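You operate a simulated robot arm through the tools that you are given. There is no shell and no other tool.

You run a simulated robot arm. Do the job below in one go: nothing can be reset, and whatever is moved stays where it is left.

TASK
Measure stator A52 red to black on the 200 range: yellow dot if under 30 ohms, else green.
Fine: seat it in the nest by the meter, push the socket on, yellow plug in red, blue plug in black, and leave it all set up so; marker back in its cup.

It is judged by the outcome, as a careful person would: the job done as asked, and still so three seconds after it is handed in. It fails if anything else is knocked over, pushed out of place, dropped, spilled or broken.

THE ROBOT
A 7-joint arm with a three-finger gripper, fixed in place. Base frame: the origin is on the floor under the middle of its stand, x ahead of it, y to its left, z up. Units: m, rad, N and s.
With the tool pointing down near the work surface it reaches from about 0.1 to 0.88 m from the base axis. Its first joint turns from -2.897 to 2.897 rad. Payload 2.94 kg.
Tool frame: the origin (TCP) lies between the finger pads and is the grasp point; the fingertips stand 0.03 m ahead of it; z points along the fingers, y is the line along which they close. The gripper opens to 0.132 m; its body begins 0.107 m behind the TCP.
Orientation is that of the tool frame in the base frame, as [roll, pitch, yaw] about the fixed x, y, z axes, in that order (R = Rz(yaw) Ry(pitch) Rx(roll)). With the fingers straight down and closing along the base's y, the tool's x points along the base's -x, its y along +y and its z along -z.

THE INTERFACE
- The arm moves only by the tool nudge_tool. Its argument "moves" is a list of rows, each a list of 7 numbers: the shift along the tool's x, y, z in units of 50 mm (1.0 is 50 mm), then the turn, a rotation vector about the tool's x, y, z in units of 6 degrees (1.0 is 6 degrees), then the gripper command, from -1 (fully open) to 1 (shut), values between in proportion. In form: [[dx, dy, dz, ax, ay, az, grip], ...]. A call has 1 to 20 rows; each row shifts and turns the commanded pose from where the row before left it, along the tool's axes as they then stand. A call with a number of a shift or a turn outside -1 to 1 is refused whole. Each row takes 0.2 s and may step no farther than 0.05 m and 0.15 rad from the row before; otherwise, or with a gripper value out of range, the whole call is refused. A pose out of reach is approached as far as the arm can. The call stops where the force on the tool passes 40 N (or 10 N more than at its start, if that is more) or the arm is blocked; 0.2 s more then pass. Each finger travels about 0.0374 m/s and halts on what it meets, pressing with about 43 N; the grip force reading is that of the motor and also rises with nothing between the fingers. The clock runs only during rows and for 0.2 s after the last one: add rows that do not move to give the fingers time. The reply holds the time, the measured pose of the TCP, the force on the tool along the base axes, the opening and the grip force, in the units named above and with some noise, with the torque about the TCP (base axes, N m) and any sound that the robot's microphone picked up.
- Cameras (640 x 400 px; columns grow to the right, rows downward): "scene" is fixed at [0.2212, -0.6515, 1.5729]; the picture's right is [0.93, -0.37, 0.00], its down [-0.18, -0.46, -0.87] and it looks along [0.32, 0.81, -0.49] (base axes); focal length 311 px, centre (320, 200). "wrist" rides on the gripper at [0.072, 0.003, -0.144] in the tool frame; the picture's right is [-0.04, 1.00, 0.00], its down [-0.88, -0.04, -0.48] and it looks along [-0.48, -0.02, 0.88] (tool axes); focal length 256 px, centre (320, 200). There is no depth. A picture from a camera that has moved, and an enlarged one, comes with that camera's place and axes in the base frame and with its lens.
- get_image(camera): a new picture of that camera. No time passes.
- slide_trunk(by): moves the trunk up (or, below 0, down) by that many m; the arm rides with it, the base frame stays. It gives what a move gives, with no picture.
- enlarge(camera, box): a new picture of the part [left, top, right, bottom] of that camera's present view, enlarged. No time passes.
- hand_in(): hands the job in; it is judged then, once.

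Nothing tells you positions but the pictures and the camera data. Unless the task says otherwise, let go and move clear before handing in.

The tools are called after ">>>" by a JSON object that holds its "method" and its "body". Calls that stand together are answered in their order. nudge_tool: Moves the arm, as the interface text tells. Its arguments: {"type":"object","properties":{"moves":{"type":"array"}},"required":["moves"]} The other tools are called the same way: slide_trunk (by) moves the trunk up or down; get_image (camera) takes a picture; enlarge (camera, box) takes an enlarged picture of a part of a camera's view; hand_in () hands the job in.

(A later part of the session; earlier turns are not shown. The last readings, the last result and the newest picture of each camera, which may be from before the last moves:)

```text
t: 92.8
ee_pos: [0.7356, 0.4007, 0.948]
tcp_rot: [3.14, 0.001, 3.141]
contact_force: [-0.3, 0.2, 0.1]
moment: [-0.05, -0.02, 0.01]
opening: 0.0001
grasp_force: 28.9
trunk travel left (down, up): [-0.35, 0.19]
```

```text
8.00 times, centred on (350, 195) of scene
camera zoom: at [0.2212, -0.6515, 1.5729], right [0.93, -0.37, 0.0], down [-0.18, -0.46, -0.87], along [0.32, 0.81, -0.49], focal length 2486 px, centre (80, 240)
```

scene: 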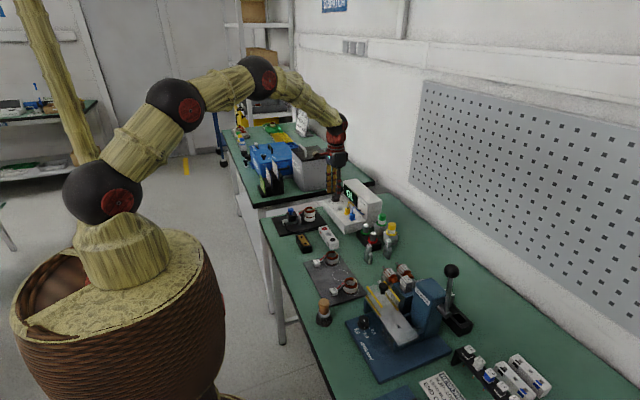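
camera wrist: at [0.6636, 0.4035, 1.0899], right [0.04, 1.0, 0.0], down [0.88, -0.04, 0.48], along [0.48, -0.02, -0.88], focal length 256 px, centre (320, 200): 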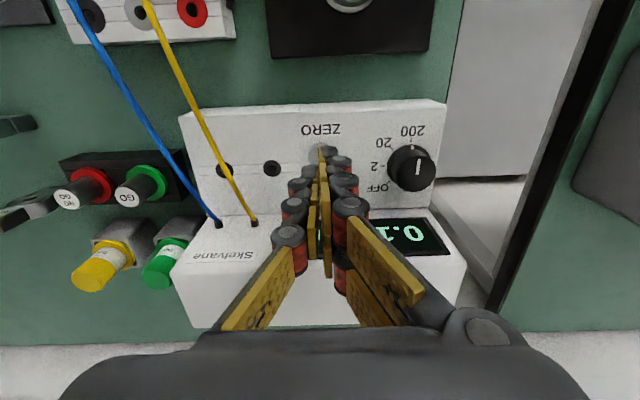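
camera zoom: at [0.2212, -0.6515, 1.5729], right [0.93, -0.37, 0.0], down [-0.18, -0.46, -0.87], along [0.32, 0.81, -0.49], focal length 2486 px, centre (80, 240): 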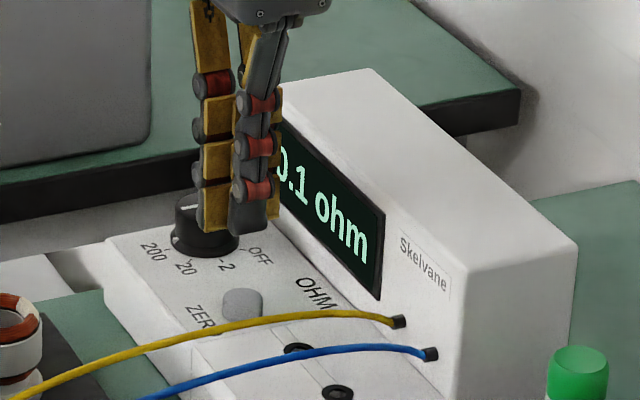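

The fingertip bunch is centred over the button. I'm descending and then pressing gently.

>>> {"method": "nudge_tool", "body": {"moves": [[-0.02, 0, 0.3, 0, 0, 0, 1], [0, 0, 0.3, 0, 0, 0, 1], [0, 0, 0.16, 0, 0, 0, 1], [0, 0, 0, 0, 0, 0, 1]]}}

>>> {"method": "enlarge", "body": {"camera": "scene", "box": [320, 170, 380, 220]}}

```text
t: 93.8
ee_pos: [0.7385, 0.4004, 0.9089]
tcp_rot: [-3.141, 0.001, 3.141]
contact_force: [0.6, 0.2, -0.4]
moment: [-0.02, -0.01, 0.0]
opening: 0.0002
grasp_force: 28.5
trunk travel left (down, up): [-0.35, 0.19]
```

```text
8.00 times, centred on (350, 195) of scene
camera zoom: at [0.2212, -0.6515, 1.5729], right [0.93, -0.37, 0.0], down [-0.18, -0.46, -0.87], along [0.32, 0.81, -0.49], focal length 2486 px, centre (80, 240)
```

zoom: 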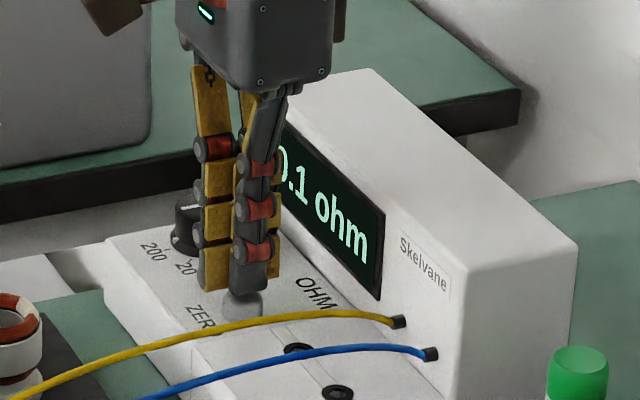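

>>> {"method": "nudge_tool", "body": {"moves": [[0, 0, 0.06, 0, 0, 0, 1], [0, 0, 0.06, 0, 0, 0, 1], [0, 0, 0.04, 0, 0, 0, 1], [0, 0, 0, 0, 0, 0, 1]]}}

>>> {"method": "enlarge", "body": {"camera": "scene", "box": [320, 170, 380, 220]}}

```text
t: 94.8
ee_pos: [0.7377, 0.4017, 0.9016]
tcp_rot: [-3.141, 0.002, -3.14]
contact_force: [0.8, 0.8, -0.4]
moment: [-0.01, 0.03, 0.01]
opening: 0.0059
grasp_force: 28.5
trunk travel left (down, up): [-0.35, 0.19]
```

```text
8.00 times, centred on (350, 195) of scene
camera zoom: at [0.2212, -0.6515, 1.5729], right [0.93, -0.37, 0.0], down [-0.18, -0.46, -0.87], along [0.32, 0.81, -0.49], focal length 2486 px, centre (80, 240)
```

zoom: 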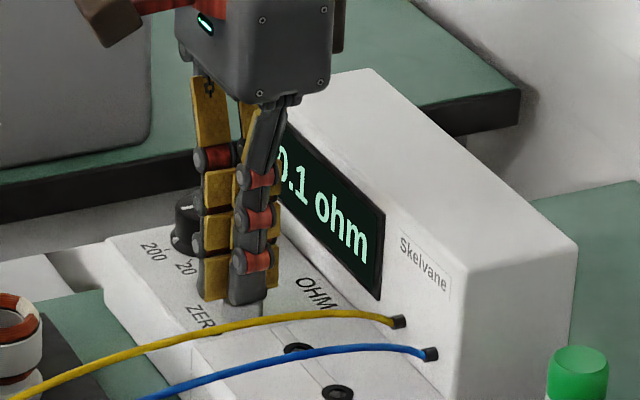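

The dome seems to be wedging the closed tips apart slightly. I'll back off, shift so a single finger's tip is over the button, and press again.

>>> {"method": "nudge_tool", "body": {"moves": [[0, 0, -0.2, 0, 0, 0, 1], [0, 0.18, 0, 0, 0, 0, 1], [0, 0, 0, 0, 0, 0, 1], [0, 0, 0.1, 0, 0, 0, 1], [0, 0, 0.08, 0, 0, 0, 1], [0, 0, 0, 0, 0, 0, 1]]}}

>>> {"method": "enlarge", "body": {"camera": "scene", "box": [320, 170, 380, 220]}}

>>> {"method": "enlarge", "body": {"camera": "wrist", "box": [260, 100, 420, 220]}}

```text
t: 96.2
ee_pos: [0.7367, 0.4108, 0.9045]
tcp_rot: [3.141, -0.002, -3.141]
contact_force: [0.3, -0.7, 0.2]
moment: [0.0, 0.03, -0.01]
opening: 0.0003
grasp_force: 28.6
trunk travel left (down, up): [-0.35, 0.19]
```

```text
8.00 times, centred on (350, 195) of scene
camera zoom: at [0.2212, -0.6515, 1.5729], right [0.93, -0.37, 0.0], down [-0.18, -0.46, -0.87], along [0.32, 0.81, -0.49], focal length 2486 px, centre (80, 240)
```

zoom: 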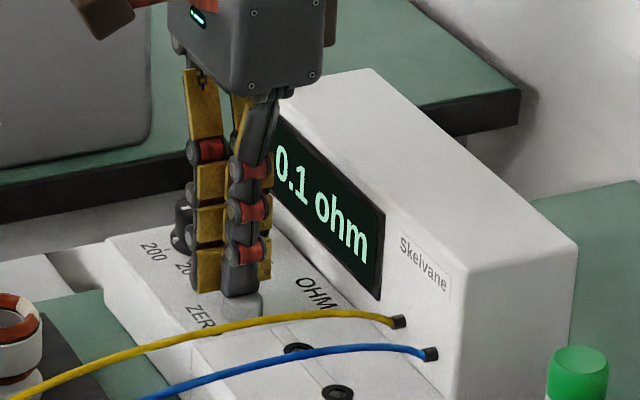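

```text
3.33 times, centred on (340, 160) of wrist
camera zoom: at [0.6652, 0.4133, 1.046], right [0.04, 1.0, 0.0], down [0.88, -0.04, 0.48], along [0.48, -0.02, -0.88], focal length 853 px, centre (253, 333)
```

zoom: 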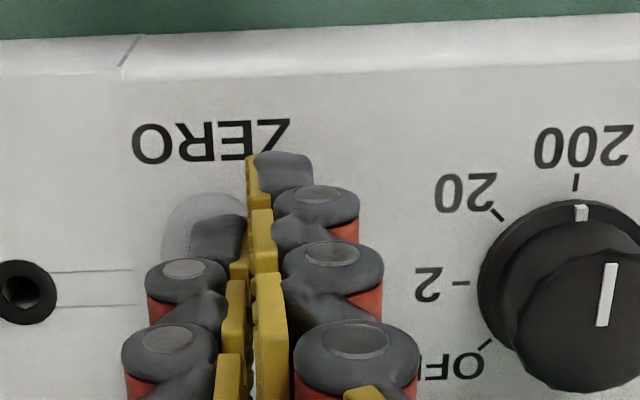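

The single finger's tip is over the button now. I'm pressing down in small steps.

>>> {"method": "nudge_tool", "body": {"moves": [[0, 0, 0.05, 0, 0, 0, 1], [0, 0, 0.05, 0, 0, 0, 1], [0, 0, 0, 0, 0, 0, 1]]}}

>>> {"method": "enlarge", "body": {"camera": "scene", "box": [320, 170, 380, 220]}}

```text
t: 97.0
ee_pos: [0.738, 0.4099, 0.8969]
tcp_rot: [3.141, 0.0, -3.141]
contact_force: [-0.8, -0.9, 3.9]
moment: [-0.04, 0.01, 0.03]
opening: 0.0059
grasp_force: 28.1
trunk travel left (down, up): [-0.35, 0.19]
heard: click
```

```text
8.00 times, centred on (350, 195) of scene
camera zoom: at [0.2212, -0.6515, 1.5729], right [0.93, -0.37, 0.0], down [-0.18, -0.46, -0.87], along [0.32, 0.81, -0.49], focal length 2486 px, centre (80, 240)
```

zoom: 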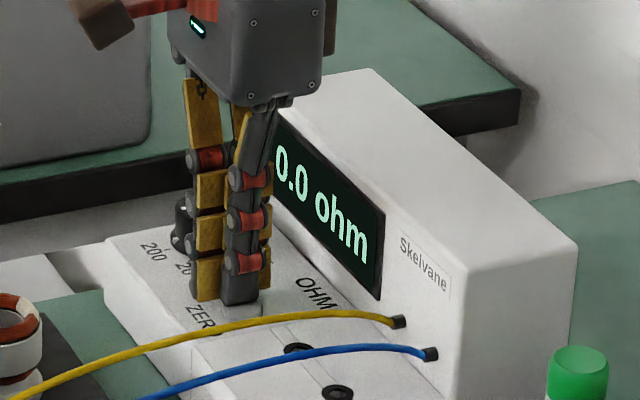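

ZERO clicked and the display shows 0.0 ohm. I'm rising and going back to the yellow plug in the ZERO block.

>>> {"method": "nudge_tool", "body": {"moves": [[0, 0, -0.7, 0, 0, 0, 1], [0, 0, -0.9, 0, 0, 0, 0.575], [0.728, -0.4, -0.1, 0, 0, 0, 0.575], [0.728, -0.4, 0, 0, 0, 0, 0.575], [0.728, -0.4, 0, 0, 0, 0, 0.575], [0.728, -0.4, 0, 0, 0, 0, 0.575], [0.728, -0.4, 0, 0, 0, 0, 0.575], [0.728, -0.4, 0, 0, 0, 0, 0.575], [0, 0, 0.5, 0, 0, 0, 0.575], [0, 0, 0, 0, 0, 0, 0.575]]}}

>>> {"method": "get_image", "body": {"camera": "wrist"}}

>>> {"method": "enlarge", "body": {"camera": "wrist", "box": [240, 80, 420, 200]}}

>>> {"method": "enlarge", "body": {"camera": "scene", "box": [285, 170, 385, 250]}}

```text
t: 99.2
ee_pos: [0.5136, 0.2896, 0.9569]
tcp_rot: [-3.141, 0.001, 3.141]
contact_force: [0.0, -0.7, 0.1]
moment: [-0.01, 0.03, 0.03]
opening: 0.0281
grasp_force: 0.1
trunk travel left (down, up): [-0.35, 0.19]
```

```text
taken
camera wrist: at [0.442, 0.2931, 1.0994], right [0.04, 1.0, 0.0], down [0.88, -0.04, 0.48], along [0.48, -0.02, -0.88], focal length 256 px, centre (320, 200)
```

wrist: 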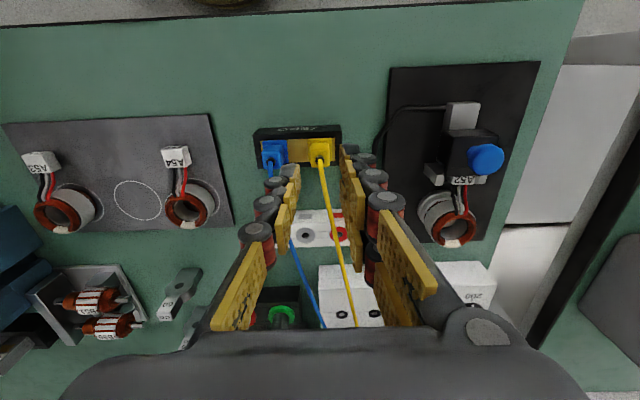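

```text
3.33 times, centred on (330, 140) of wrist
camera zoom: at [0.442, 0.2931, 1.0994], right [0.04, 1.0, 0.0], down [0.88, -0.04, 0.48], along [0.48, -0.02, -0.88], focal length 853 px, centre (287, 400)
```

zoom: 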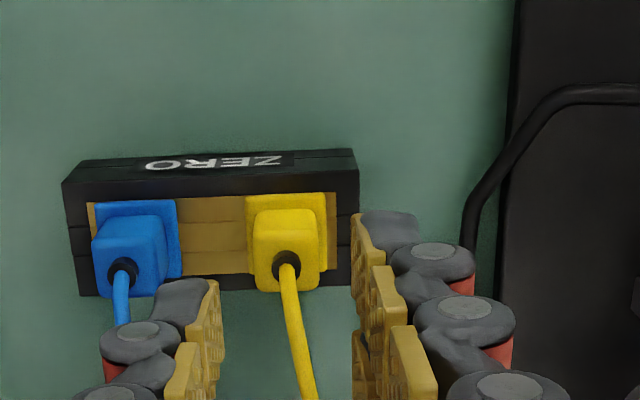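

```text
5.00 times, centred on (335, 210) of scene
camera zoom: at [0.2212, -0.6515, 1.5729], right [0.93, -0.37, 0.0], down [-0.18, -0.46, -0.87], along [0.32, 0.81, -0.49], focal length 1554 px, centre (245, 150)
```

zoom: 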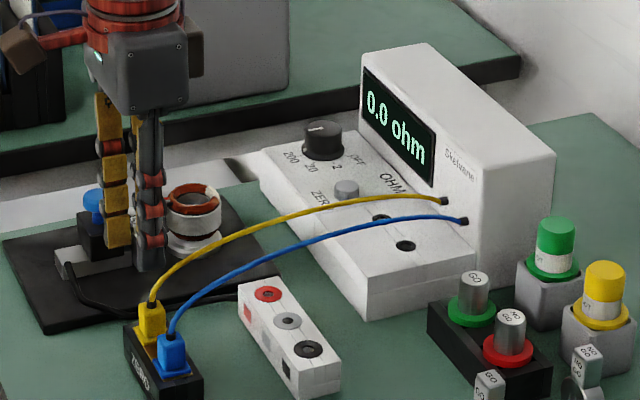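

The yellow plug is at (0.519, 0.290). I'm aligning over it and descending.

>>> {"method": "nudge_tool", "body": {"moves": [[-0.104, 0, 0.3, 0, 0, 0, 0.575], [0, 0, 0.4, 0, 0, 0, 0.575], [0, 0, 0.4, 0, 0, 0, 0.575], [0, 0, 0, 0, 0, 0, 0.575]]}}

>>> {"method": "enlarge", "body": {"camera": "wrist", "box": [240, 100, 420, 220]}}

>>> {"method": "enlarge", "body": {"camera": "scene", "box": [290, 215, 330, 250]}}

```text
t: 100.2
ee_pos: [0.5216, 0.2929, 0.9023]
tcp_rot: [3.141, 0.002, 3.141]
contact_force: [0.1, -0.7, 0.1]
moment: [-0.01, 0.0, -0.01]
opening: 0.0282
grasp_force: 0.1
trunk travel left (down, up): [-0.35, 0.19]
```

```text
3.33 times, centred on (330, 160) of wrist
camera zoom: at [0.4498, 0.2953, 1.0461], right [0.04, 1.0, 0.0], down [0.88, -0.04, 0.48], along [0.48, -0.02, -0.88], focal length 853 px, centre (287, 333)
```

zoom: 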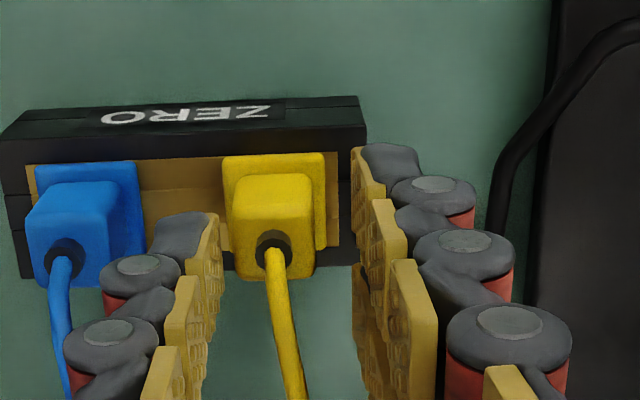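

```text
11.43 times, centred on (310, 232) of scene
camera zoom: at [0.2212, -0.6515, 1.5729], right [0.93, -0.37, 0.0], down [-0.18, -0.46, -0.87], along [0.32, 0.81, -0.49], focal length 3551 px, centre (434, -171)
```

zoom: 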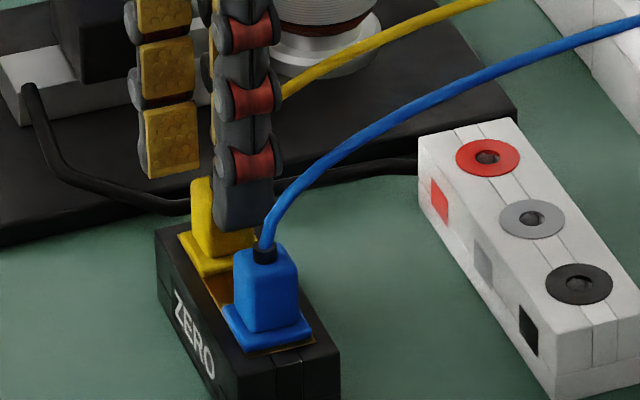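

A small correction (2.5 mm in -x and -y) is needed before the last descent.

>>> {"method": "nudge_tool", "body": {"moves": [[0.05, -0.05, 0, 0, 0, 0, 0.575], [0, 0, 0, 0, 0, 0, 0.575], [0, 0, 0.15, 0, 0, 0, 0.575], [0, 0, 0.15, 0, 0, 0, 0.575], [0, 0, 0, 0, 0, 0, 0.575]]}}

>>> {"method": "enlarge", "body": {"camera": "wrist", "box": [240, 100, 420, 220]}}

```text
t: 101.5
ee_pos: [0.5217, 0.2887, 0.8881]
tcp_rot: [3.141, 0.001, -3.142]
contact_force: [-0.5, 0.1, 0.3]
moment: [0.01, -0.05, 0.0]
opening: 0.0282
grasp_force: 0.1
trunk travel left (down, up): [-0.35, 0.19]
```

```text
3.33 times, centred on (330, 160) of wrist
camera zoom: at [0.4492, 0.2921, 1.0308], right [0.04, 1.0, 0.0], down [0.88, -0.04, 0.48], along [0.48, -0.02, -0.88], focal length 853 px, centre (287, 333)
```

zoom: 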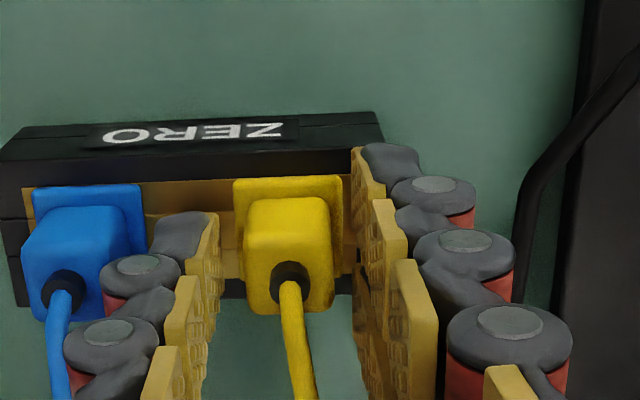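

Laterally centred; I'm shifting 2 mm in -x so the plug sits mid-pad, then closing.

>>> {"method": "nudge_tool", "body": {"moves": [[0.045, 0, 0, 0, 0, 0, 0.575], [0, 0, 0, 0, 0, 0, 0.575], [0, 0, 0, 0, 0, 0, 0.85], [0, 0, 0, 0, 0, 0, 0.85], [0, 0, 0, 0, 0, 0, 0.85], [0, 0, 0, 0, 0, 0, 0.85]]}}

>>> {"method": "enlarge", "body": {"camera": "wrist", "box": [240, 100, 420, 220]}}

```text
t: 102.8
ee_pos: [0.5189, 0.2892, 0.8882]
tcp_rot: [-3.14, 0.001, -3.141]
contact_force: [-0.2, 1.2, -1.2]
moment: [0.05, -0.01, 0.0]
opening: 0.0163
grasp_force: 42.3
trunk travel left (down, up): [-0.35, 0.19]
```

```text
3.33 times, centred on (330, 160) of wrist
camera zoom: at [0.4466, 0.2915, 1.0309], right [0.04, 1.0, 0.0], down [0.88, -0.04, 0.48], along [0.48, -0.02, -0.88], focal length 853 px, centre (287, 333)
```

zoom: 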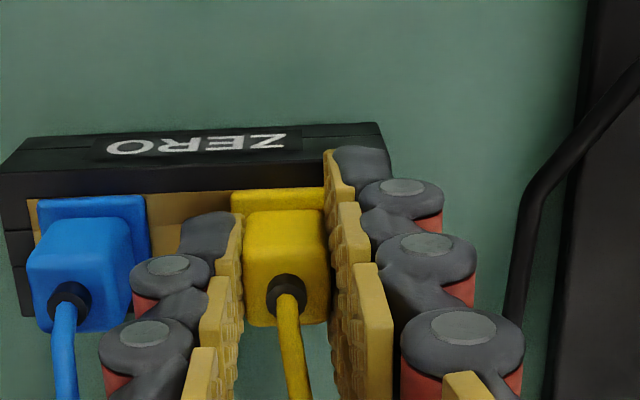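

Yellow is gripped. Lifting it and carrying it to the red jack at about (0.626, 0.307).

>>> {"method": "nudge_tool", "body": {"moves": [[0, 0, -0.2, 0, 0, 0, 0.85], [0, 0, -0.4, 0, 0, 0, 0.85], [0, 0, -0.6, 0, 0, 0, 0.85], [-0.71, 0.12, 0, 0, 0, 0, 0.85], [-0.71, 0.12, 0, 0, 0, 0, 0.85], [-0.71, 0.12, 0, 0, 0, 0, 0.85], [0, 0, 0, 0, 0, 0, 0.85]]}}

>>> {"method": "get_image", "body": {"camera": "wrist"}}

>>> {"method": "enlarge", "body": {"camera": "wrist", "box": [240, 100, 400, 220]}}

>>> {"method": "enlarge", "body": {"camera": "scene", "box": [300, 200, 360, 250]}}

```text
t: 104.5
ee_pos: [0.6273, 0.3054, 0.9469]
tcp_rot: [-3.14, 0.0, 3.141]
contact_force: [0.3, 0.0, 0.2]
moment: [0.01, 0.0, 0.0]
opening: 0.0166
grasp_force: 42.2
trunk travel left (down, up): [-0.35, 0.19]
```

```text
taken
camera wrist: at [0.5549, 0.3078, 1.0902], right [0.04, 1.0, 0.0], down [0.88, -0.04, 0.48], along [0.48, -0.02, -0.88], focal length 256 px, centre (320, 200)
```

wrist: 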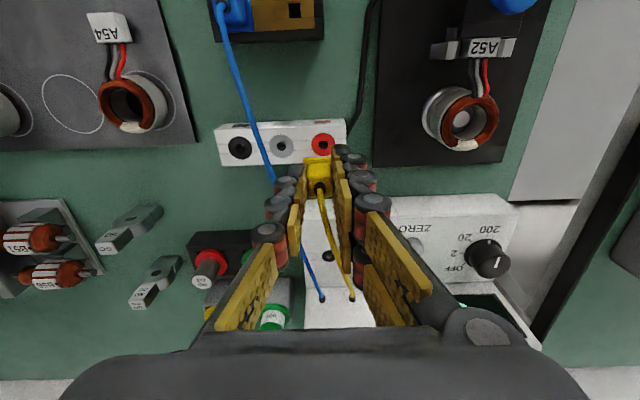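

```text
3.33 times, centred on (320, 160) of wrist
camera zoom: at [0.5549, 0.3078, 1.0902], right [0.04, 1.0, 0.0], down [0.88, -0.04, 0.48], along [0.48, -0.02, -0.88], focal length 853 px, centre (320, 333)
```

zoom: 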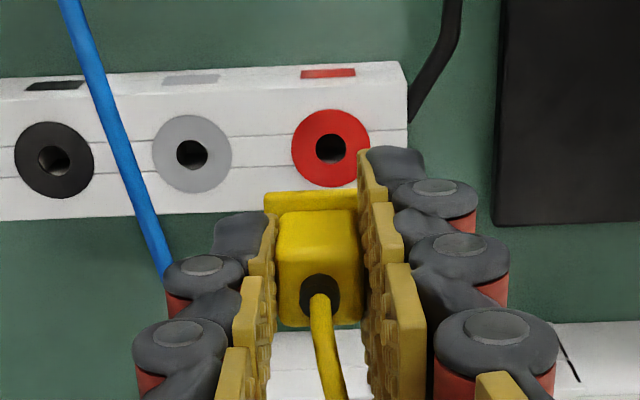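

```text
8.00 times, centred on (330, 225) of scene
camera zoom: at [0.2212, -0.6515, 1.5729], right [0.93, -0.37, 0.0], down [-0.18, -0.46, -0.87], along [0.32, 0.81, -0.49], focal length 2486 px, centre (240, 0)
```

zoom: 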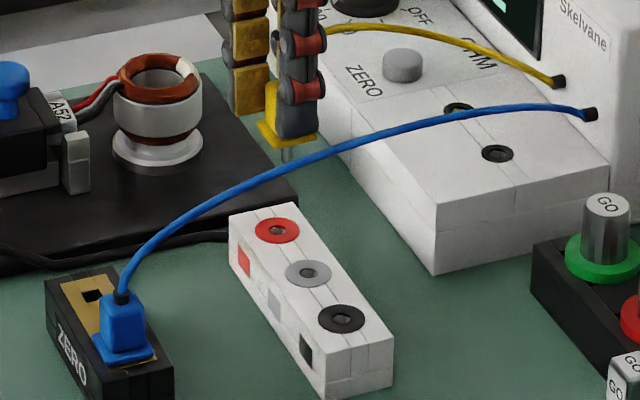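

The red jack hole measures (0.6255, 0.3078). I'm trimming and descending to just above it.

>>> {"method": "nudge_tool", "body": {"moves": [[0.028, 0.06, 0.2, 0, 0, 0, 0.85], [0, 0, 0.3, 0, 0, 0, 0.85], [0, 0, 0.15, 0, 0, 0, 0.85], [0, 0, 0, 0, 0, 0, 0.85]]}}

>>> {"method": "enlarge", "body": {"camera": "wrist", "box": [240, 100, 400, 220]}}

>>> {"method": "enlarge", "body": {"camera": "scene", "box": [322, 215, 354, 241]}}

```text
t: 105.5
ee_pos: [0.6255, 0.3087, 0.9154]
tcp_rot: [3.141, 0.002, 3.141]
contact_force: [0.3, 0.1, -0.2]
moment: [0.0, 0.01, 0.0]
opening: 0.0164
grasp_force: 42.2
trunk travel left (down, up): [-0.35, 0.19]
```

```text
3.33 times, centred on (320, 160) of wrist
camera zoom: at [0.5527, 0.3118, 1.0581], right [0.04, 1.0, 0.0], down [0.88, -0.04, 0.48], along [0.48, -0.02, -0.88], focal length 853 px, centre (320, 333)
```

zoom: 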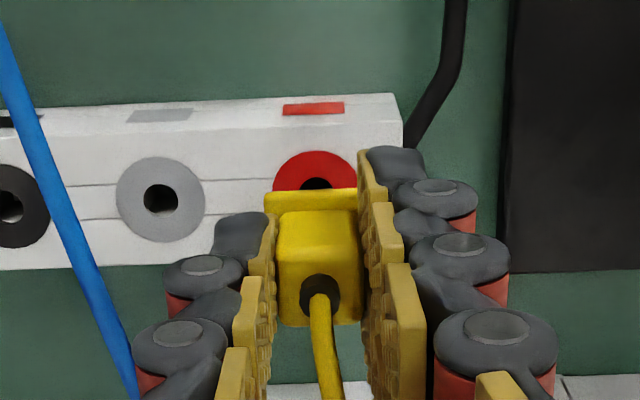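

```text
15.38 times, centred on (338, 228) of scene
camera zoom: at [0.2212, -0.6515, 1.5729], right [0.93, -0.37, 0.0], down [-0.18, -0.46, -0.87], along [0.32, 0.81, -0.49], focal length 4780 px, centre (43, -231)
```

zoom: 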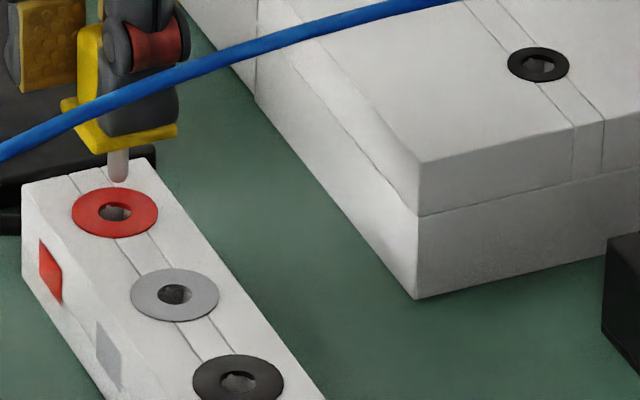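

The pin is close to being over the red jack. I want a sharper look to resolve about 1 mm before inserting.

>>> {"method": "enlarge", "body": {"camera": "wrist", "box": [295, 130, 345, 180]}}

>>> {"method": "enlarge", "body": {"camera": "scene", "box": [320, 220, 340, 235]}}

```text
8.00 times, centred on (320, 155) of wrist
camera zoom: at [0.5527, 0.3118, 1.0581], right [0.04, 1.0, 0.0], down [0.88, -0.04, 0.48], along [0.48, -0.02, -0.88], focal length 2048 px, centre (320, 560)
```

zoom: 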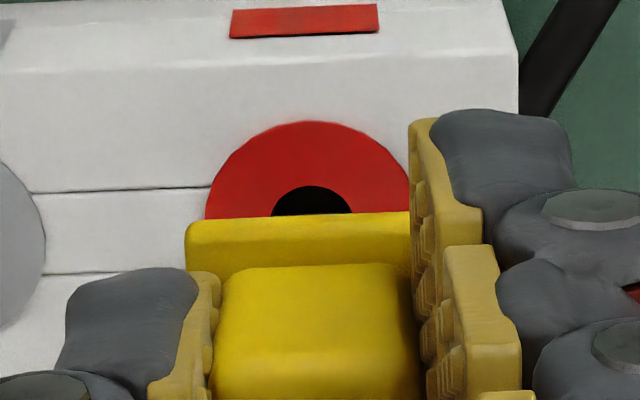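

```text
16.00 times, centred on (330, 228) of scene
camera zoom: at [0.2212, -0.6515, 1.5729], right [0.93, -0.37, 0.0], down [-0.18, -0.46, -0.87], along [0.32, 0.81, -0.49], focal length 4972 px, centre (160, -240)
```

zoom: 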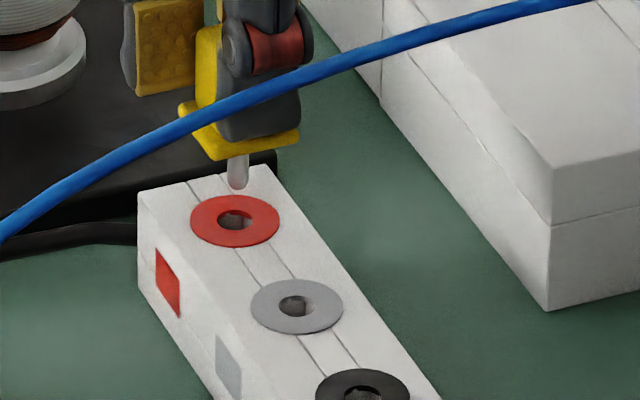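

The fine offset is about 1 mm. I'm correcting and lowering toward the jack.

>>> {"method": "nudge_tool", "body": {"moves": [[0.016, -0.02, 0, 0, 0, 0, 0.85], [0, 0, 0.06, 0, 0, 0, 0.85], [0, 0, 0.08, 0, 0, 0, 0.85], [0, 0, 0, 0, 0, 0, 0.85]]}}

>>> {"method": "enlarge", "body": {"camera": "scene", "box": [320, 220, 340, 235]}}

>>> {"method": "enlarge", "body": {"camera": "wrist", "box": [295, 130, 345, 180]}}

```text
t: 106.5
ee_pos: [0.6227, 0.3089, 0.9092]
tcp_rot: [3.141, 0.0, 3.141]
contact_force: [0.1, -0.5, -0.4]
moment: [0.02, -0.01, 0.0]
opening: 0.0168
grasp_force: 42.0
trunk travel left (down, up): [-0.35, 0.19]
```

```text
16.00 times, centred on (330, 228) of scene
camera zoom: at [0.2212, -0.6515, 1.5729], right [0.93, -0.37, 0.0], down [-0.18, -0.46, -0.87], along [0.32, 0.81, -0.49], focal length 4972 px, centre (160, -240)
```

zoom: 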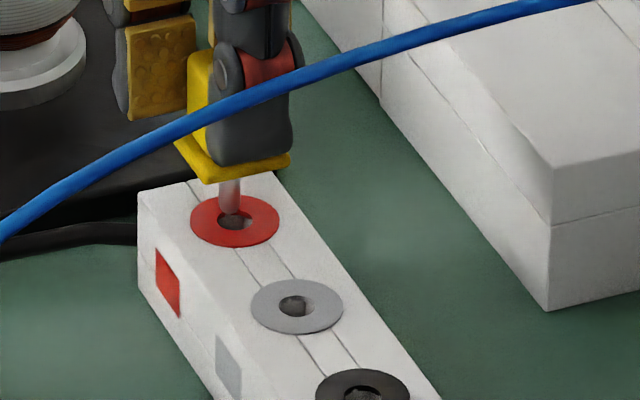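

```text
8.00 times, centred on (320, 155) of wrist
camera zoom: at [0.5506, 0.3121, 1.0512], right [0.04, 1.0, 0.0], down [0.88, -0.04, 0.48], along [0.48, -0.02, -0.88], focal length 2048 px, centre (320, 560)
```

zoom: 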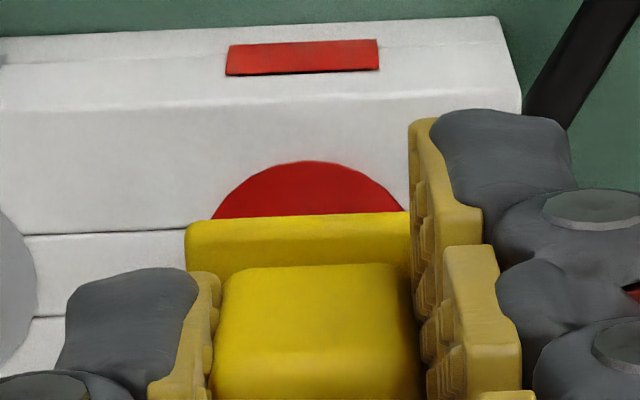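

The pin is about 1.5 mm off in -x and +y. I'm correcting before going lower.

>>> {"method": "nudge_tool", "body": {"moves": [[-0.028, -0.03, 0, 0, 0, 0, 0.85], [0, 0, 0, 0, 0, 0, 0.85], [0, 0, 0, 0, 0, 0, 0.85]]}}

>>> {"method": "enlarge", "body": {"camera": "scene", "box": [320, 220, 340, 235]}}

>>> {"method": "enlarge", "body": {"camera": "wrist", "box": [295, 130, 345, 180]}}

```text
t: 107.2
ee_pos: [0.6232, 0.3072, 0.9091]
tcp_rot: [3.141, -0.001, -3.14]
contact_force: [-0.6, -0.4, 0.0]
moment: [0.01, -0.01, -0.03]
opening: 0.0167
grasp_force: 42.3
trunk travel left (down, up): [-0.35, 0.19]
```

```text
16.00 times, centred on (330, 228) of scene
camera zoom: at [0.2212, -0.6515, 1.5729], right [0.93, -0.37, 0.0], down [-0.18, -0.46, -0.87], along [0.32, 0.81, -0.49], focal length 4972 px, centre (160, -240)
```

zoom: 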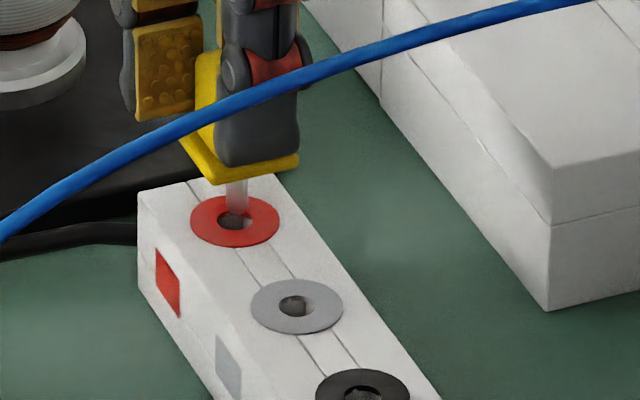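

```text
8.00 times, centred on (320, 155) of wrist
camera zoom: at [0.5518, 0.3101, 1.0519], right [0.04, 1.0, 0.0], down [0.88, -0.04, 0.48], along [0.48, -0.02, -0.88], focal length 2048 px, centre (320, 560)
```

zoom: 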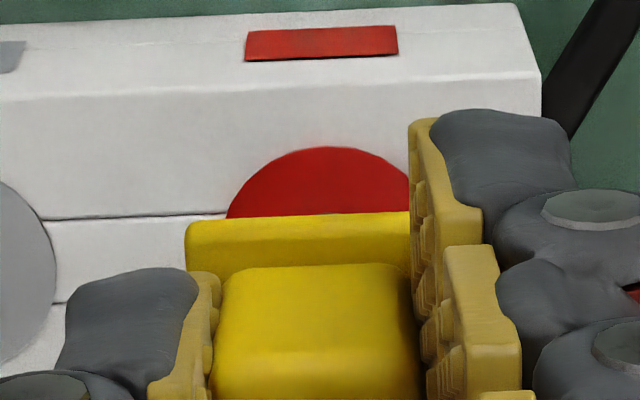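

The pin is aligned with the red jack in both views. Lowering.

>>> {"method": "nudge_tool", "body": {"moves": [[0, 0, 0.06, 0, 0, 0, 0.85], [0, 0, 0.06, 0, 0, 0, 0.85], [0, 0, 0, 0, 0, 0, 0.85]]}}

>>> {"method": "enlarge", "body": {"camera": "scene", "box": [320, 220, 340, 235]}}

```text
t: 108.0
ee_pos: [0.6247, 0.3067, 0.9038]
tcp_rot: [-3.142, 0.001, -3.141]
contact_force: [0.4, -0.4, -0.4]
moment: [-0.02, -0.01, -0.01]
opening: 0.0166
grasp_force: 42.6
trunk travel left (down, up): [-0.35, 0.19]
```

```text
16.00 times, centred on (330, 228) of scene
camera zoom: at [0.2212, -0.6515, 1.5729], right [0.93, -0.37, 0.0], down [-0.18, -0.46, -0.87], along [0.32, 0.81, -0.49], focal length 4972 px, centre (160, -240)
```

zoom: 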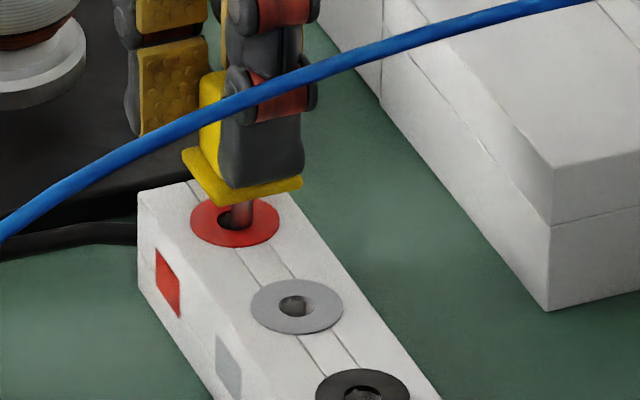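

The pin has drifted toward the +x/-y rim of the jack. I'm correcting before pressing on.

>>> {"method": "nudge_tool", "body": {"moves": [[0.035, 0.015, 0, 0, 0, 0, 0.85], [0, 0, 0, 0, 0, 0, 0.85], [0, 0, 0, 0, 0, 0, 0.85]]}}

>>> {"method": "enlarge", "body": {"camera": "scene", "box": [320, 220, 340, 235]}}

>>> {"method": "enlarge", "body": {"camera": "wrist", "box": [295, 130, 345, 180]}}

```text
t: 108.8
ee_pos: [0.6228, 0.3074, 0.9028]
tcp_rot: [3.141, 0.0, -3.142]
contact_force: [-0.2, 0.5, -1.0]
moment: [0.02, 0.01, 0.01]
opening: 0.0165
grasp_force: 42.6
trunk travel left (down, up): [-0.35, 0.19]
```

```text
16.00 times, centred on (330, 228) of scene
camera zoom: at [0.2212, -0.6515, 1.5729], right [0.93, -0.37, 0.0], down [-0.18, -0.46, -0.87], along [0.32, 0.81, -0.49], focal length 4972 px, centre (160, -240)
```

zoom: 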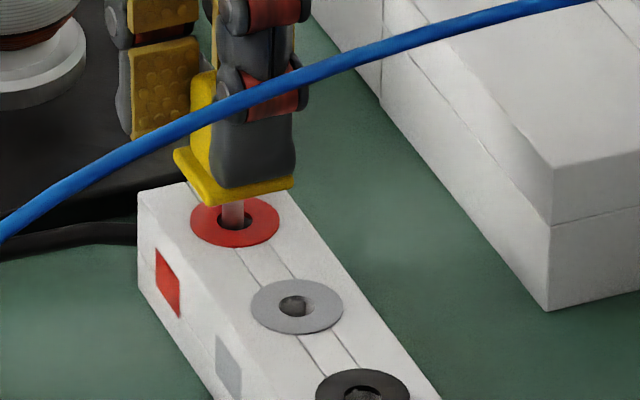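

```text
8.00 times, centred on (320, 155) of wrist
camera zoom: at [0.5508, 0.3104, 1.0458], right [0.04, 1.0, 0.0], down [0.88, -0.04, 0.48], along [0.48, -0.02, -0.88], focal length 2048 px, centre (320, 560)
```

zoom: 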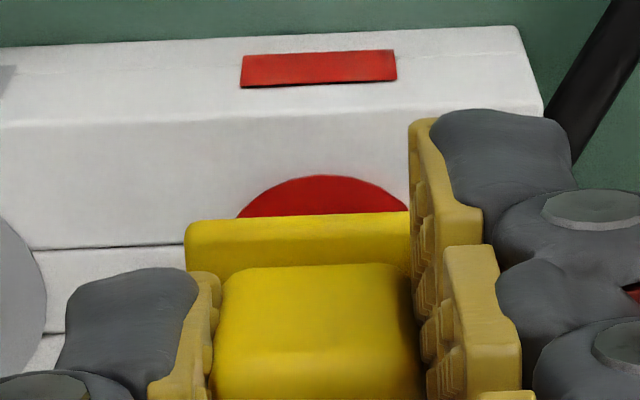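

Centred in the jack now. I'm going on down.

>>> {"method": "nudge_tool", "body": {"moves": [[0, 0, 0.05, 0, 0, 0, 0.85], [0, 0, 0.05, 0, 0, 0, 0.85], [0, 0, 0, 0, 0, 0, 0.85]]}}

>>> {"method": "enlarge", "body": {"camera": "scene", "box": [320, 220, 340, 235]}}

```text
t: 109.7
ee_pos: [0.6232, 0.3069, 0.8984]
tcp_rot: [3.141, 0.002, -3.141]
contact_force: [-0.7, -0.3, -1.3]
moment: [-0.01, -0.01, 0.01]
opening: 0.0165
grasp_force: 42.3
trunk travel left (down, up): [-0.35, 0.19]
```

```text
16.00 times, centred on (330, 228) of scene
camera zoom: at [0.2212, -0.6515, 1.5729], right [0.93, -0.37, 0.0], down [-0.18, -0.46, -0.87], along [0.32, 0.81, -0.49], focal length 4972 px, centre (160, -240)
```

zoom: 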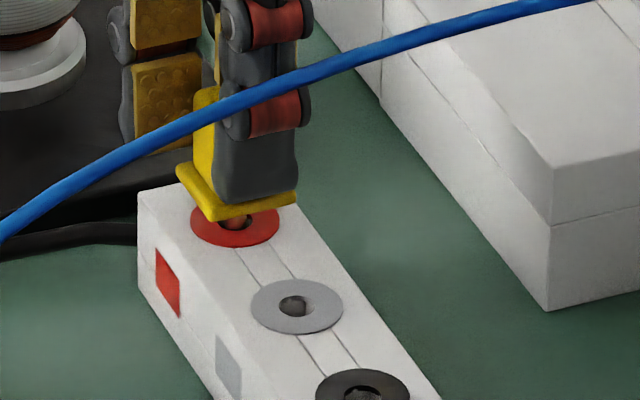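

The pin is inside the jack. I'm pushing on until the flange seats.

>>> {"method": "nudge_tool", "body": {"moves": [[0, 0, 0.06, 0, 0, 0, 0.85], [0, 0, 0.06, 0, 0, 0, 0.85], [0, 0, 0.06, 0, 0, 0, 0.85], [0, 0, 0, 0, 0, 0, 0.85]]}}

>>> {"method": "enlarge", "body": {"camera": "scene", "box": [320, 220, 340, 235]}}

```text
t: 110.7
ee_pos: [0.6226, 0.3064, 0.8886]
tcp_rot: [-3.141, 0.0, -3.141]
contact_force: [0.1, -0.8, -0.9]
moment: [-0.01, 0.03, 0.01]
opening: 0.0166
grasp_force: 42.5
trunk travel left (down, up): [-0.35, 0.19]
```

```text
16.00 times, centred on (330, 228) of scene
camera zoom: at [0.2212, -0.6515, 1.5729], right [0.93, -0.37, 0.0], down [-0.18, -0.46, -0.87], along [0.32, 0.81, -0.49], focal length 4972 px, centre (160, -240)
```

zoom: 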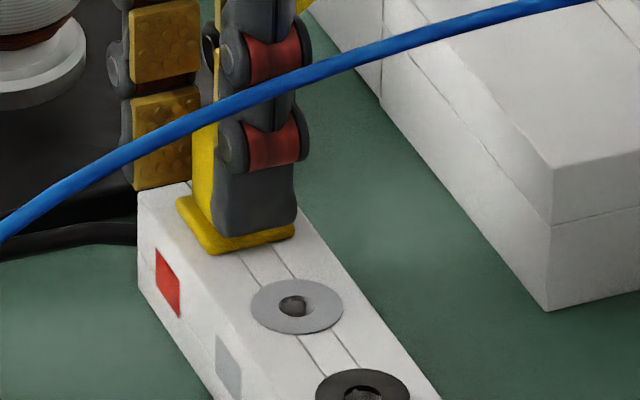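

>>> {"method": "nudge_tool", "body": {"moves": [[0, 0, 0.04, 0, 0, 0, 0.85], [0, 0, 0.04, 0, 0, 0, 0.85], [0, 0, 0.03, 0, 0, 0, 0.85], [0, 0, 0, 0, 0, 0, 0.85]]}}

>>> {"method": "enlarge", "body": {"camera": "scene", "box": [320, 220, 340, 235]}}

```text
t: 111.8
ee_pos: [0.6232, 0.3074, 0.8874]
tcp_rot: [3.14, 0.005, 3.142]
contact_force: [-9.6, -8.5, 17.9]
moment: [-0.21, 0.37, 0.01]
opening: 0.0168
grasp_force: 42.5
trunk travel left (down, up): [-0.35, 0.19]
stopped in row 4: the force on the tool passed its limit at 41 N (the readings are from after the stop); the commanded pose is now the measured one
```

```text
16.00 times, centred on (330, 228) of scene
camera zoom: at [0.2212, -0.6515, 1.5729], right [0.93, -0.37, 0.0], down [-0.18, -0.46, -0.87], along [0.32, 0.81, -0.49], focal length 4972 px, centre (160, -240)
```

zoom: 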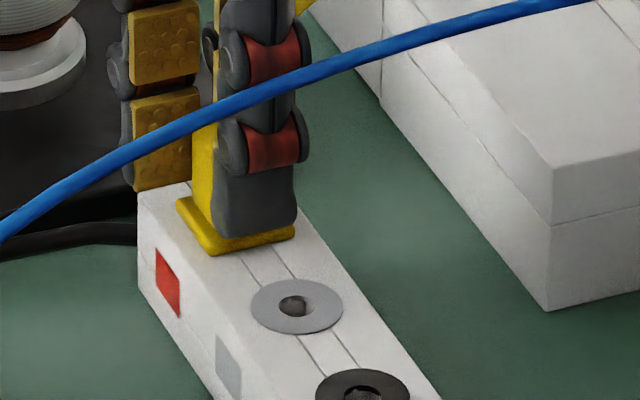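

Yellow is fully seated in the red jack. I'm releasing it, rising, and going for the blue plug.

>>> {"method": "nudge_tool", "body": {"moves": [[0, 0, -0.02, 0, 0, 0, 0.55], [0, 0, 0, 0, 0, 0, 0.55], [0, 0, 0, 0, 0, 0, 0.55], [0, 0, -0.4, 0, 0.045, 0, 0.575], [0, 0, -0.6, 0, 0, 0, 0.575], [0, 0, -0.6, 0, 0, 0, 0.575], [0.7, -0.41, 0, 0, 0, 0, 0.575], [0.7, -0.41, 0, 0, 0, 0, 0.575], [0.68, -0.41, 0, 0, 0, 0, 0.575], [0, 0, 0.4, 0, 0, 0, 0.575], [0, 0, 0, 0, 0, 0, 0.575]]}}

>>> {"method": "enlarge", "body": {"camera": "wrist", "box": [240, 80, 420, 200]}}

>>> {"method": "enlarge", "body": {"camera": "scene", "box": [285, 170, 385, 250]}}

```text
t: 114.2
ee_pos: [0.5183, 0.2467, 0.9454]
tcp_rot: [3.138, 0.0, -3.142]
contact_force: [0.2, 0.4, -0.1]
moment: [-0.04, 0.03, 0.03]
opening: 0.0281
grasp_force: 0.1
trunk travel left (down, up): [-0.35, 0.19]
```

```text
3.33 times, centred on (330, 140) of wrist
camera zoom: at [0.446, 0.2485, 1.0874], right [0.04, 1.0, 0.0], down [0.88, -0.04, 0.48], along [0.48, -0.02, -0.88], focal length 853 px, centre (287, 400)
```

zoom: 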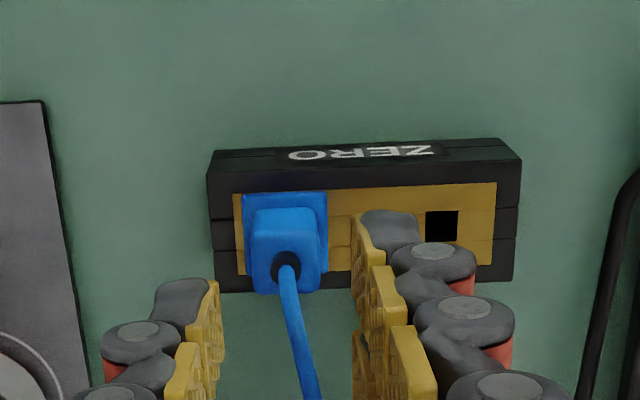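

```text
5.00 times, centred on (335, 210) of scene
camera zoom: at [0.2212, -0.6515, 1.5729], right [0.93, -0.37, 0.0], down [-0.18, -0.46, -0.87], along [0.32, 0.81, -0.49], focal length 1554 px, centre (245, 150)
```

zoom: 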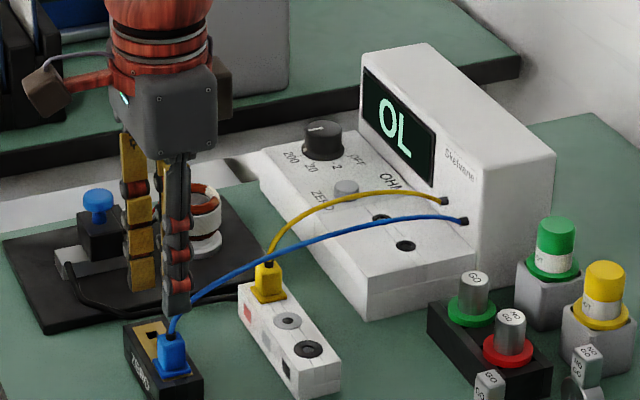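

Blue is right below. I'm descending onto it with a small tilt correction.

>>> {"method": "nudge_tool", "body": {"moves": [[-0.01, 0, 0.35, 0.03, 0, 0, 0.575], [0, 0, 0.45, 0, 0, 0, 0.575], [0, 0, 0, 0, 0, 0, 0.575]]}}

>>> {"method": "enlarge", "body": {"camera": "wrist", "box": [240, 100, 420, 220]}}

```text
t: 115.0
ee_pos: [0.5213, 0.2451, 0.9018]
tcp_rot: [-3.14, -0.001, 3.141]
contact_force: [-0.4, 0.0, 0.2]
moment: [0.0, -0.01, 0.02]
opening: 0.0281
grasp_force: 0.1
trunk travel left (down, up): [-0.35, 0.19]
```

```text
3.33 times, centred on (330, 160) of wrist
camera zoom: at [0.4487, 0.2487, 1.0465], right [0.04, 1.0, 0.0], down [0.88, -0.04, 0.48], along [0.48, -0.02, -0.88], focal length 853 px, centre (287, 333)
```

zoom: 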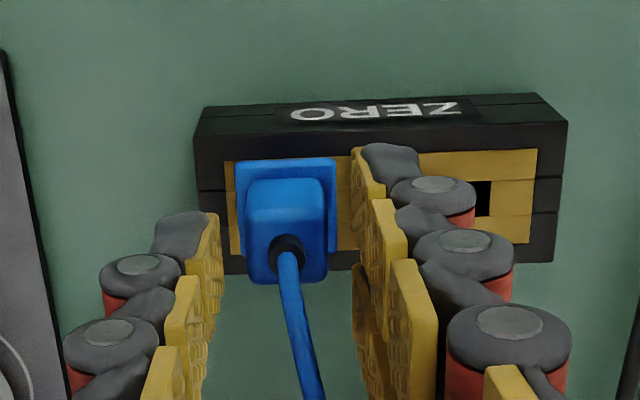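

>>> {"method": "nudge_tool", "body": {"moves": [[0.035, 0, 0.16, 0, 0, 0, 0.575], [0, 0, 0.15, 0, 0, 0, 0.575], [0, 0, 0, 0, 0, 0, 0.575]]}}

>>> {"method": "enlarge", "body": {"camera": "wrist", "box": [240, 100, 420, 220]}}

```text
t: 115.8
ee_pos: [0.5188, 0.2467, 0.8903]
tcp_rot: [-3.14, 0.0, -3.141]
contact_force: [0.8, -0.6, 0.0]
moment: [0.0, 0.01, 0.02]
opening: 0.0279
grasp_force: 0.1
trunk travel left (down, up): [-0.35, 0.19]
```

```text
3.33 times, centred on (330, 160) of wrist
camera zoom: at [0.4471, 0.2496, 1.0325], right [0.04, 1.0, 0.0], down [0.88, -0.04, 0.48], along [0.48, -0.02, -0.88], focal length 853 px, centre (287, 333)
```

zoom: 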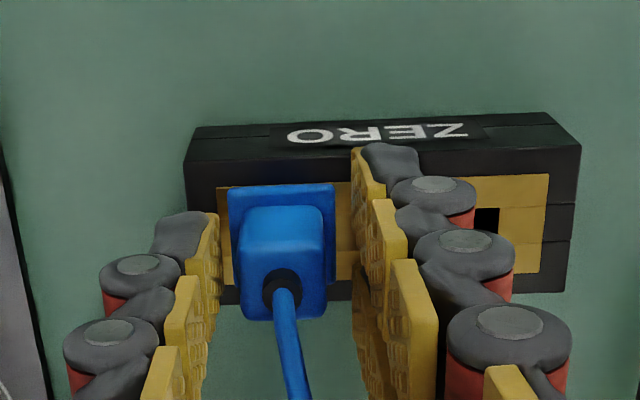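

>>> {"method": "nudge_tool", "body": {"moves": [[0.01, -0.022, 0.03, 0, 0, 0, 0.575], [0, 0, 0, 0, 0, 0, 0.575], [0, 0, 0, 0, 0, 0, 0.85], [0, 0, 0, 0, 0, 0, 0.85], [0, 0, 0, 0, 0, 0, 0.85], [0, 0, 0, 0, 0, 0, 0.85]]}}

>>> {"method": "enlarge", "body": {"camera": "wrist", "box": [240, 100, 420, 220]}}

```text
t: 117.2
ee_pos: [0.5181, 0.2457, 0.8875]
tcp_rot: [-3.141, 0.0, 3.141]
contact_force: [0.4, 0.2, -0.4]
moment: [-0.01, 0.02, -0.01]
opening: 0.0167
grasp_force: 42.3
trunk travel left (down, up): [-0.35, 0.19]
```

```text
3.33 times, centred on (330, 160) of wrist
camera zoom: at [0.4467, 0.2484, 1.0311], right [0.04, 1.0, 0.0], down [0.88, -0.04, 0.48], along [0.48, -0.02, -0.88], focal length 853 px, centre (287, 333)
```

zoom: 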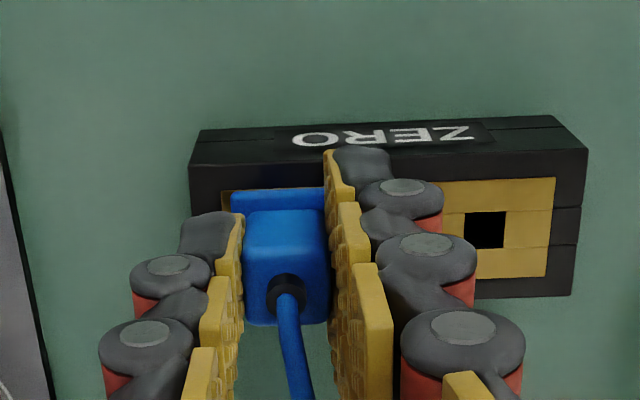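

Blue is gripped. Lifting and carrying it to the black jack at about (0.624, 0.227).

>>> {"method": "nudge_tool", "body": {"moves": [[0, 0, -0.2, 0, 0, 0, 0.85], [0, 0, -0.4, 0, 0, 0, 0.85], [0, 0, -0.6, 0, 0, 0, 0.85], [-0.702, -0.12, 0, 0, 0, 0, 0.85], [-0.702, -0.12, 0, 0, 0, 0, 0.85], [-0.702, -0.12, 0, 0, 0, 0, 0.85], [0, 0, 0, 0, 0, 0, 0.85], [0, 0, 0, 0, 0, 0, 0.85]]}}

>>> {"method": "enlarge", "body": {"camera": "wrist", "box": [240, 100, 400, 220]}}

>>> {"method": "enlarge", "body": {"camera": "scene", "box": [310, 205, 360, 245]}}

```text
t: 119.0
ee_pos: [0.623, 0.2264, 0.95]
tcp_rot: [-3.14, -0.001, 3.141]
contact_force: [0.0, 1.3, 0.5]
moment: [0.0, -0.02, 0.03]
opening: 0.0166
grasp_force: 42.4
trunk travel left (down, up): [-0.35, 0.19]
```

```text
3.33 times, centred on (320, 160) of wrist
camera zoom: at [0.5519, 0.2292, 1.0932], right [0.04, 1.0, 0.0], down [0.88, -0.04, 0.48], along [0.48, -0.02, -0.88], focal length 853 px, centre (320, 333)
```

zoom: 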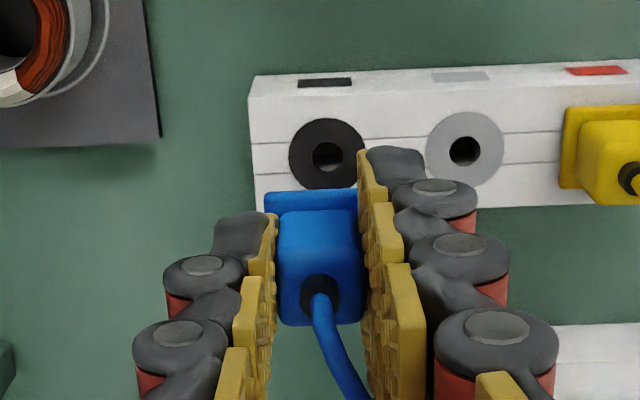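

```text
10.00 times, centred on (335, 225) of scene
camera zoom: at [0.2212, -0.6515, 1.5729], right [0.93, -0.37, 0.0], down [-0.18, -0.46, -0.87], along [0.32, 0.81, -0.49], focal length 3107 px, centre (170, -50)
```

zoom: 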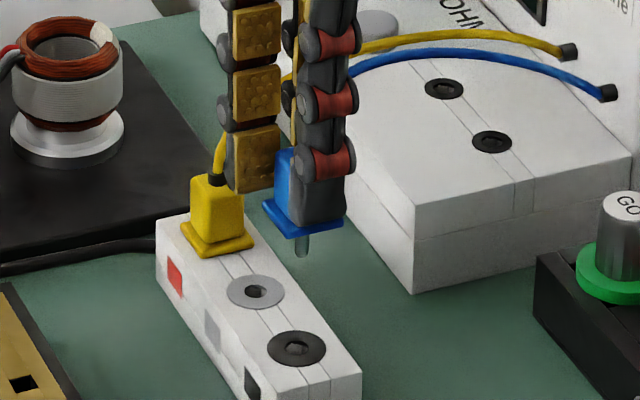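

Black jack hole at (0.624, 0.228). I'm trimming +2 mm in y and descending to just above it.

>>> {"method": "nudge_tool", "body": {"moves": [[0, 0.04, 0.2, 0, 0, 0, 0.85], [0, 0, 0.3, 0, 0, 0, 0.85], [0, 0, 0.25, 0, 0, 0, 0.85], [0, 0, 0, 0, 0, 0, 0.85], [0, 0, 0, 0, 0, 0, 0.85]]}}

>>> {"method": "enlarge", "body": {"camera": "wrist", "box": [295, 130, 345, 180]}}

>>> {"method": "enlarge", "body": {"camera": "scene", "box": [328, 225, 348, 240]}}

```text
t: 120.2
ee_pos: [0.6246, 0.2275, 0.9113]
tcp_rot: [-3.14, 0.0, -3.141]
contact_force: [1.3, -0.8, -0.1]
moment: [-0.05, 0.01, 0.0]
opening: 0.0165
grasp_force: 42.0
trunk travel left (down, up): [-0.35, 0.19]
```

```text
8.00 times, centred on (320, 155) of wrist
camera zoom: at [0.5526, 0.2319, 1.0544], right [0.04, 1.0, 0.0], down [0.88, -0.04, 0.48], along [0.48, -0.02, -0.88], focal length 2048 px, centre (320, 560)
```

zoom: 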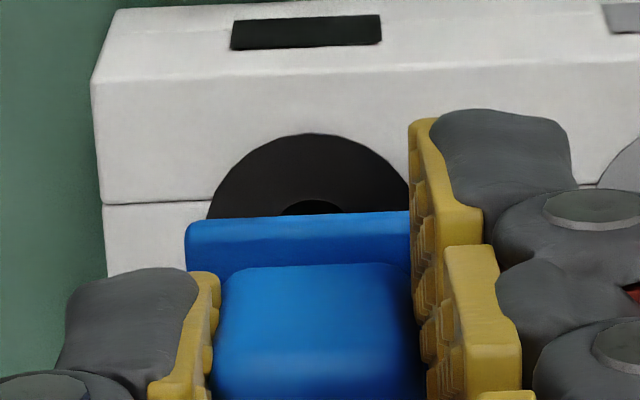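

```text
16.00 times, centred on (338, 232) of scene
camera zoom: at [0.2212, -0.6515, 1.5729], right [0.93, -0.37, 0.0], down [-0.18, -0.46, -0.87], along [0.32, 0.81, -0.49], focal length 4972 px, centre (32, -320)
```

zoom: 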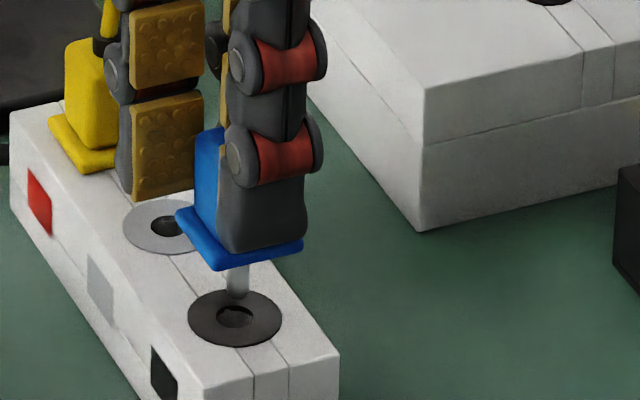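

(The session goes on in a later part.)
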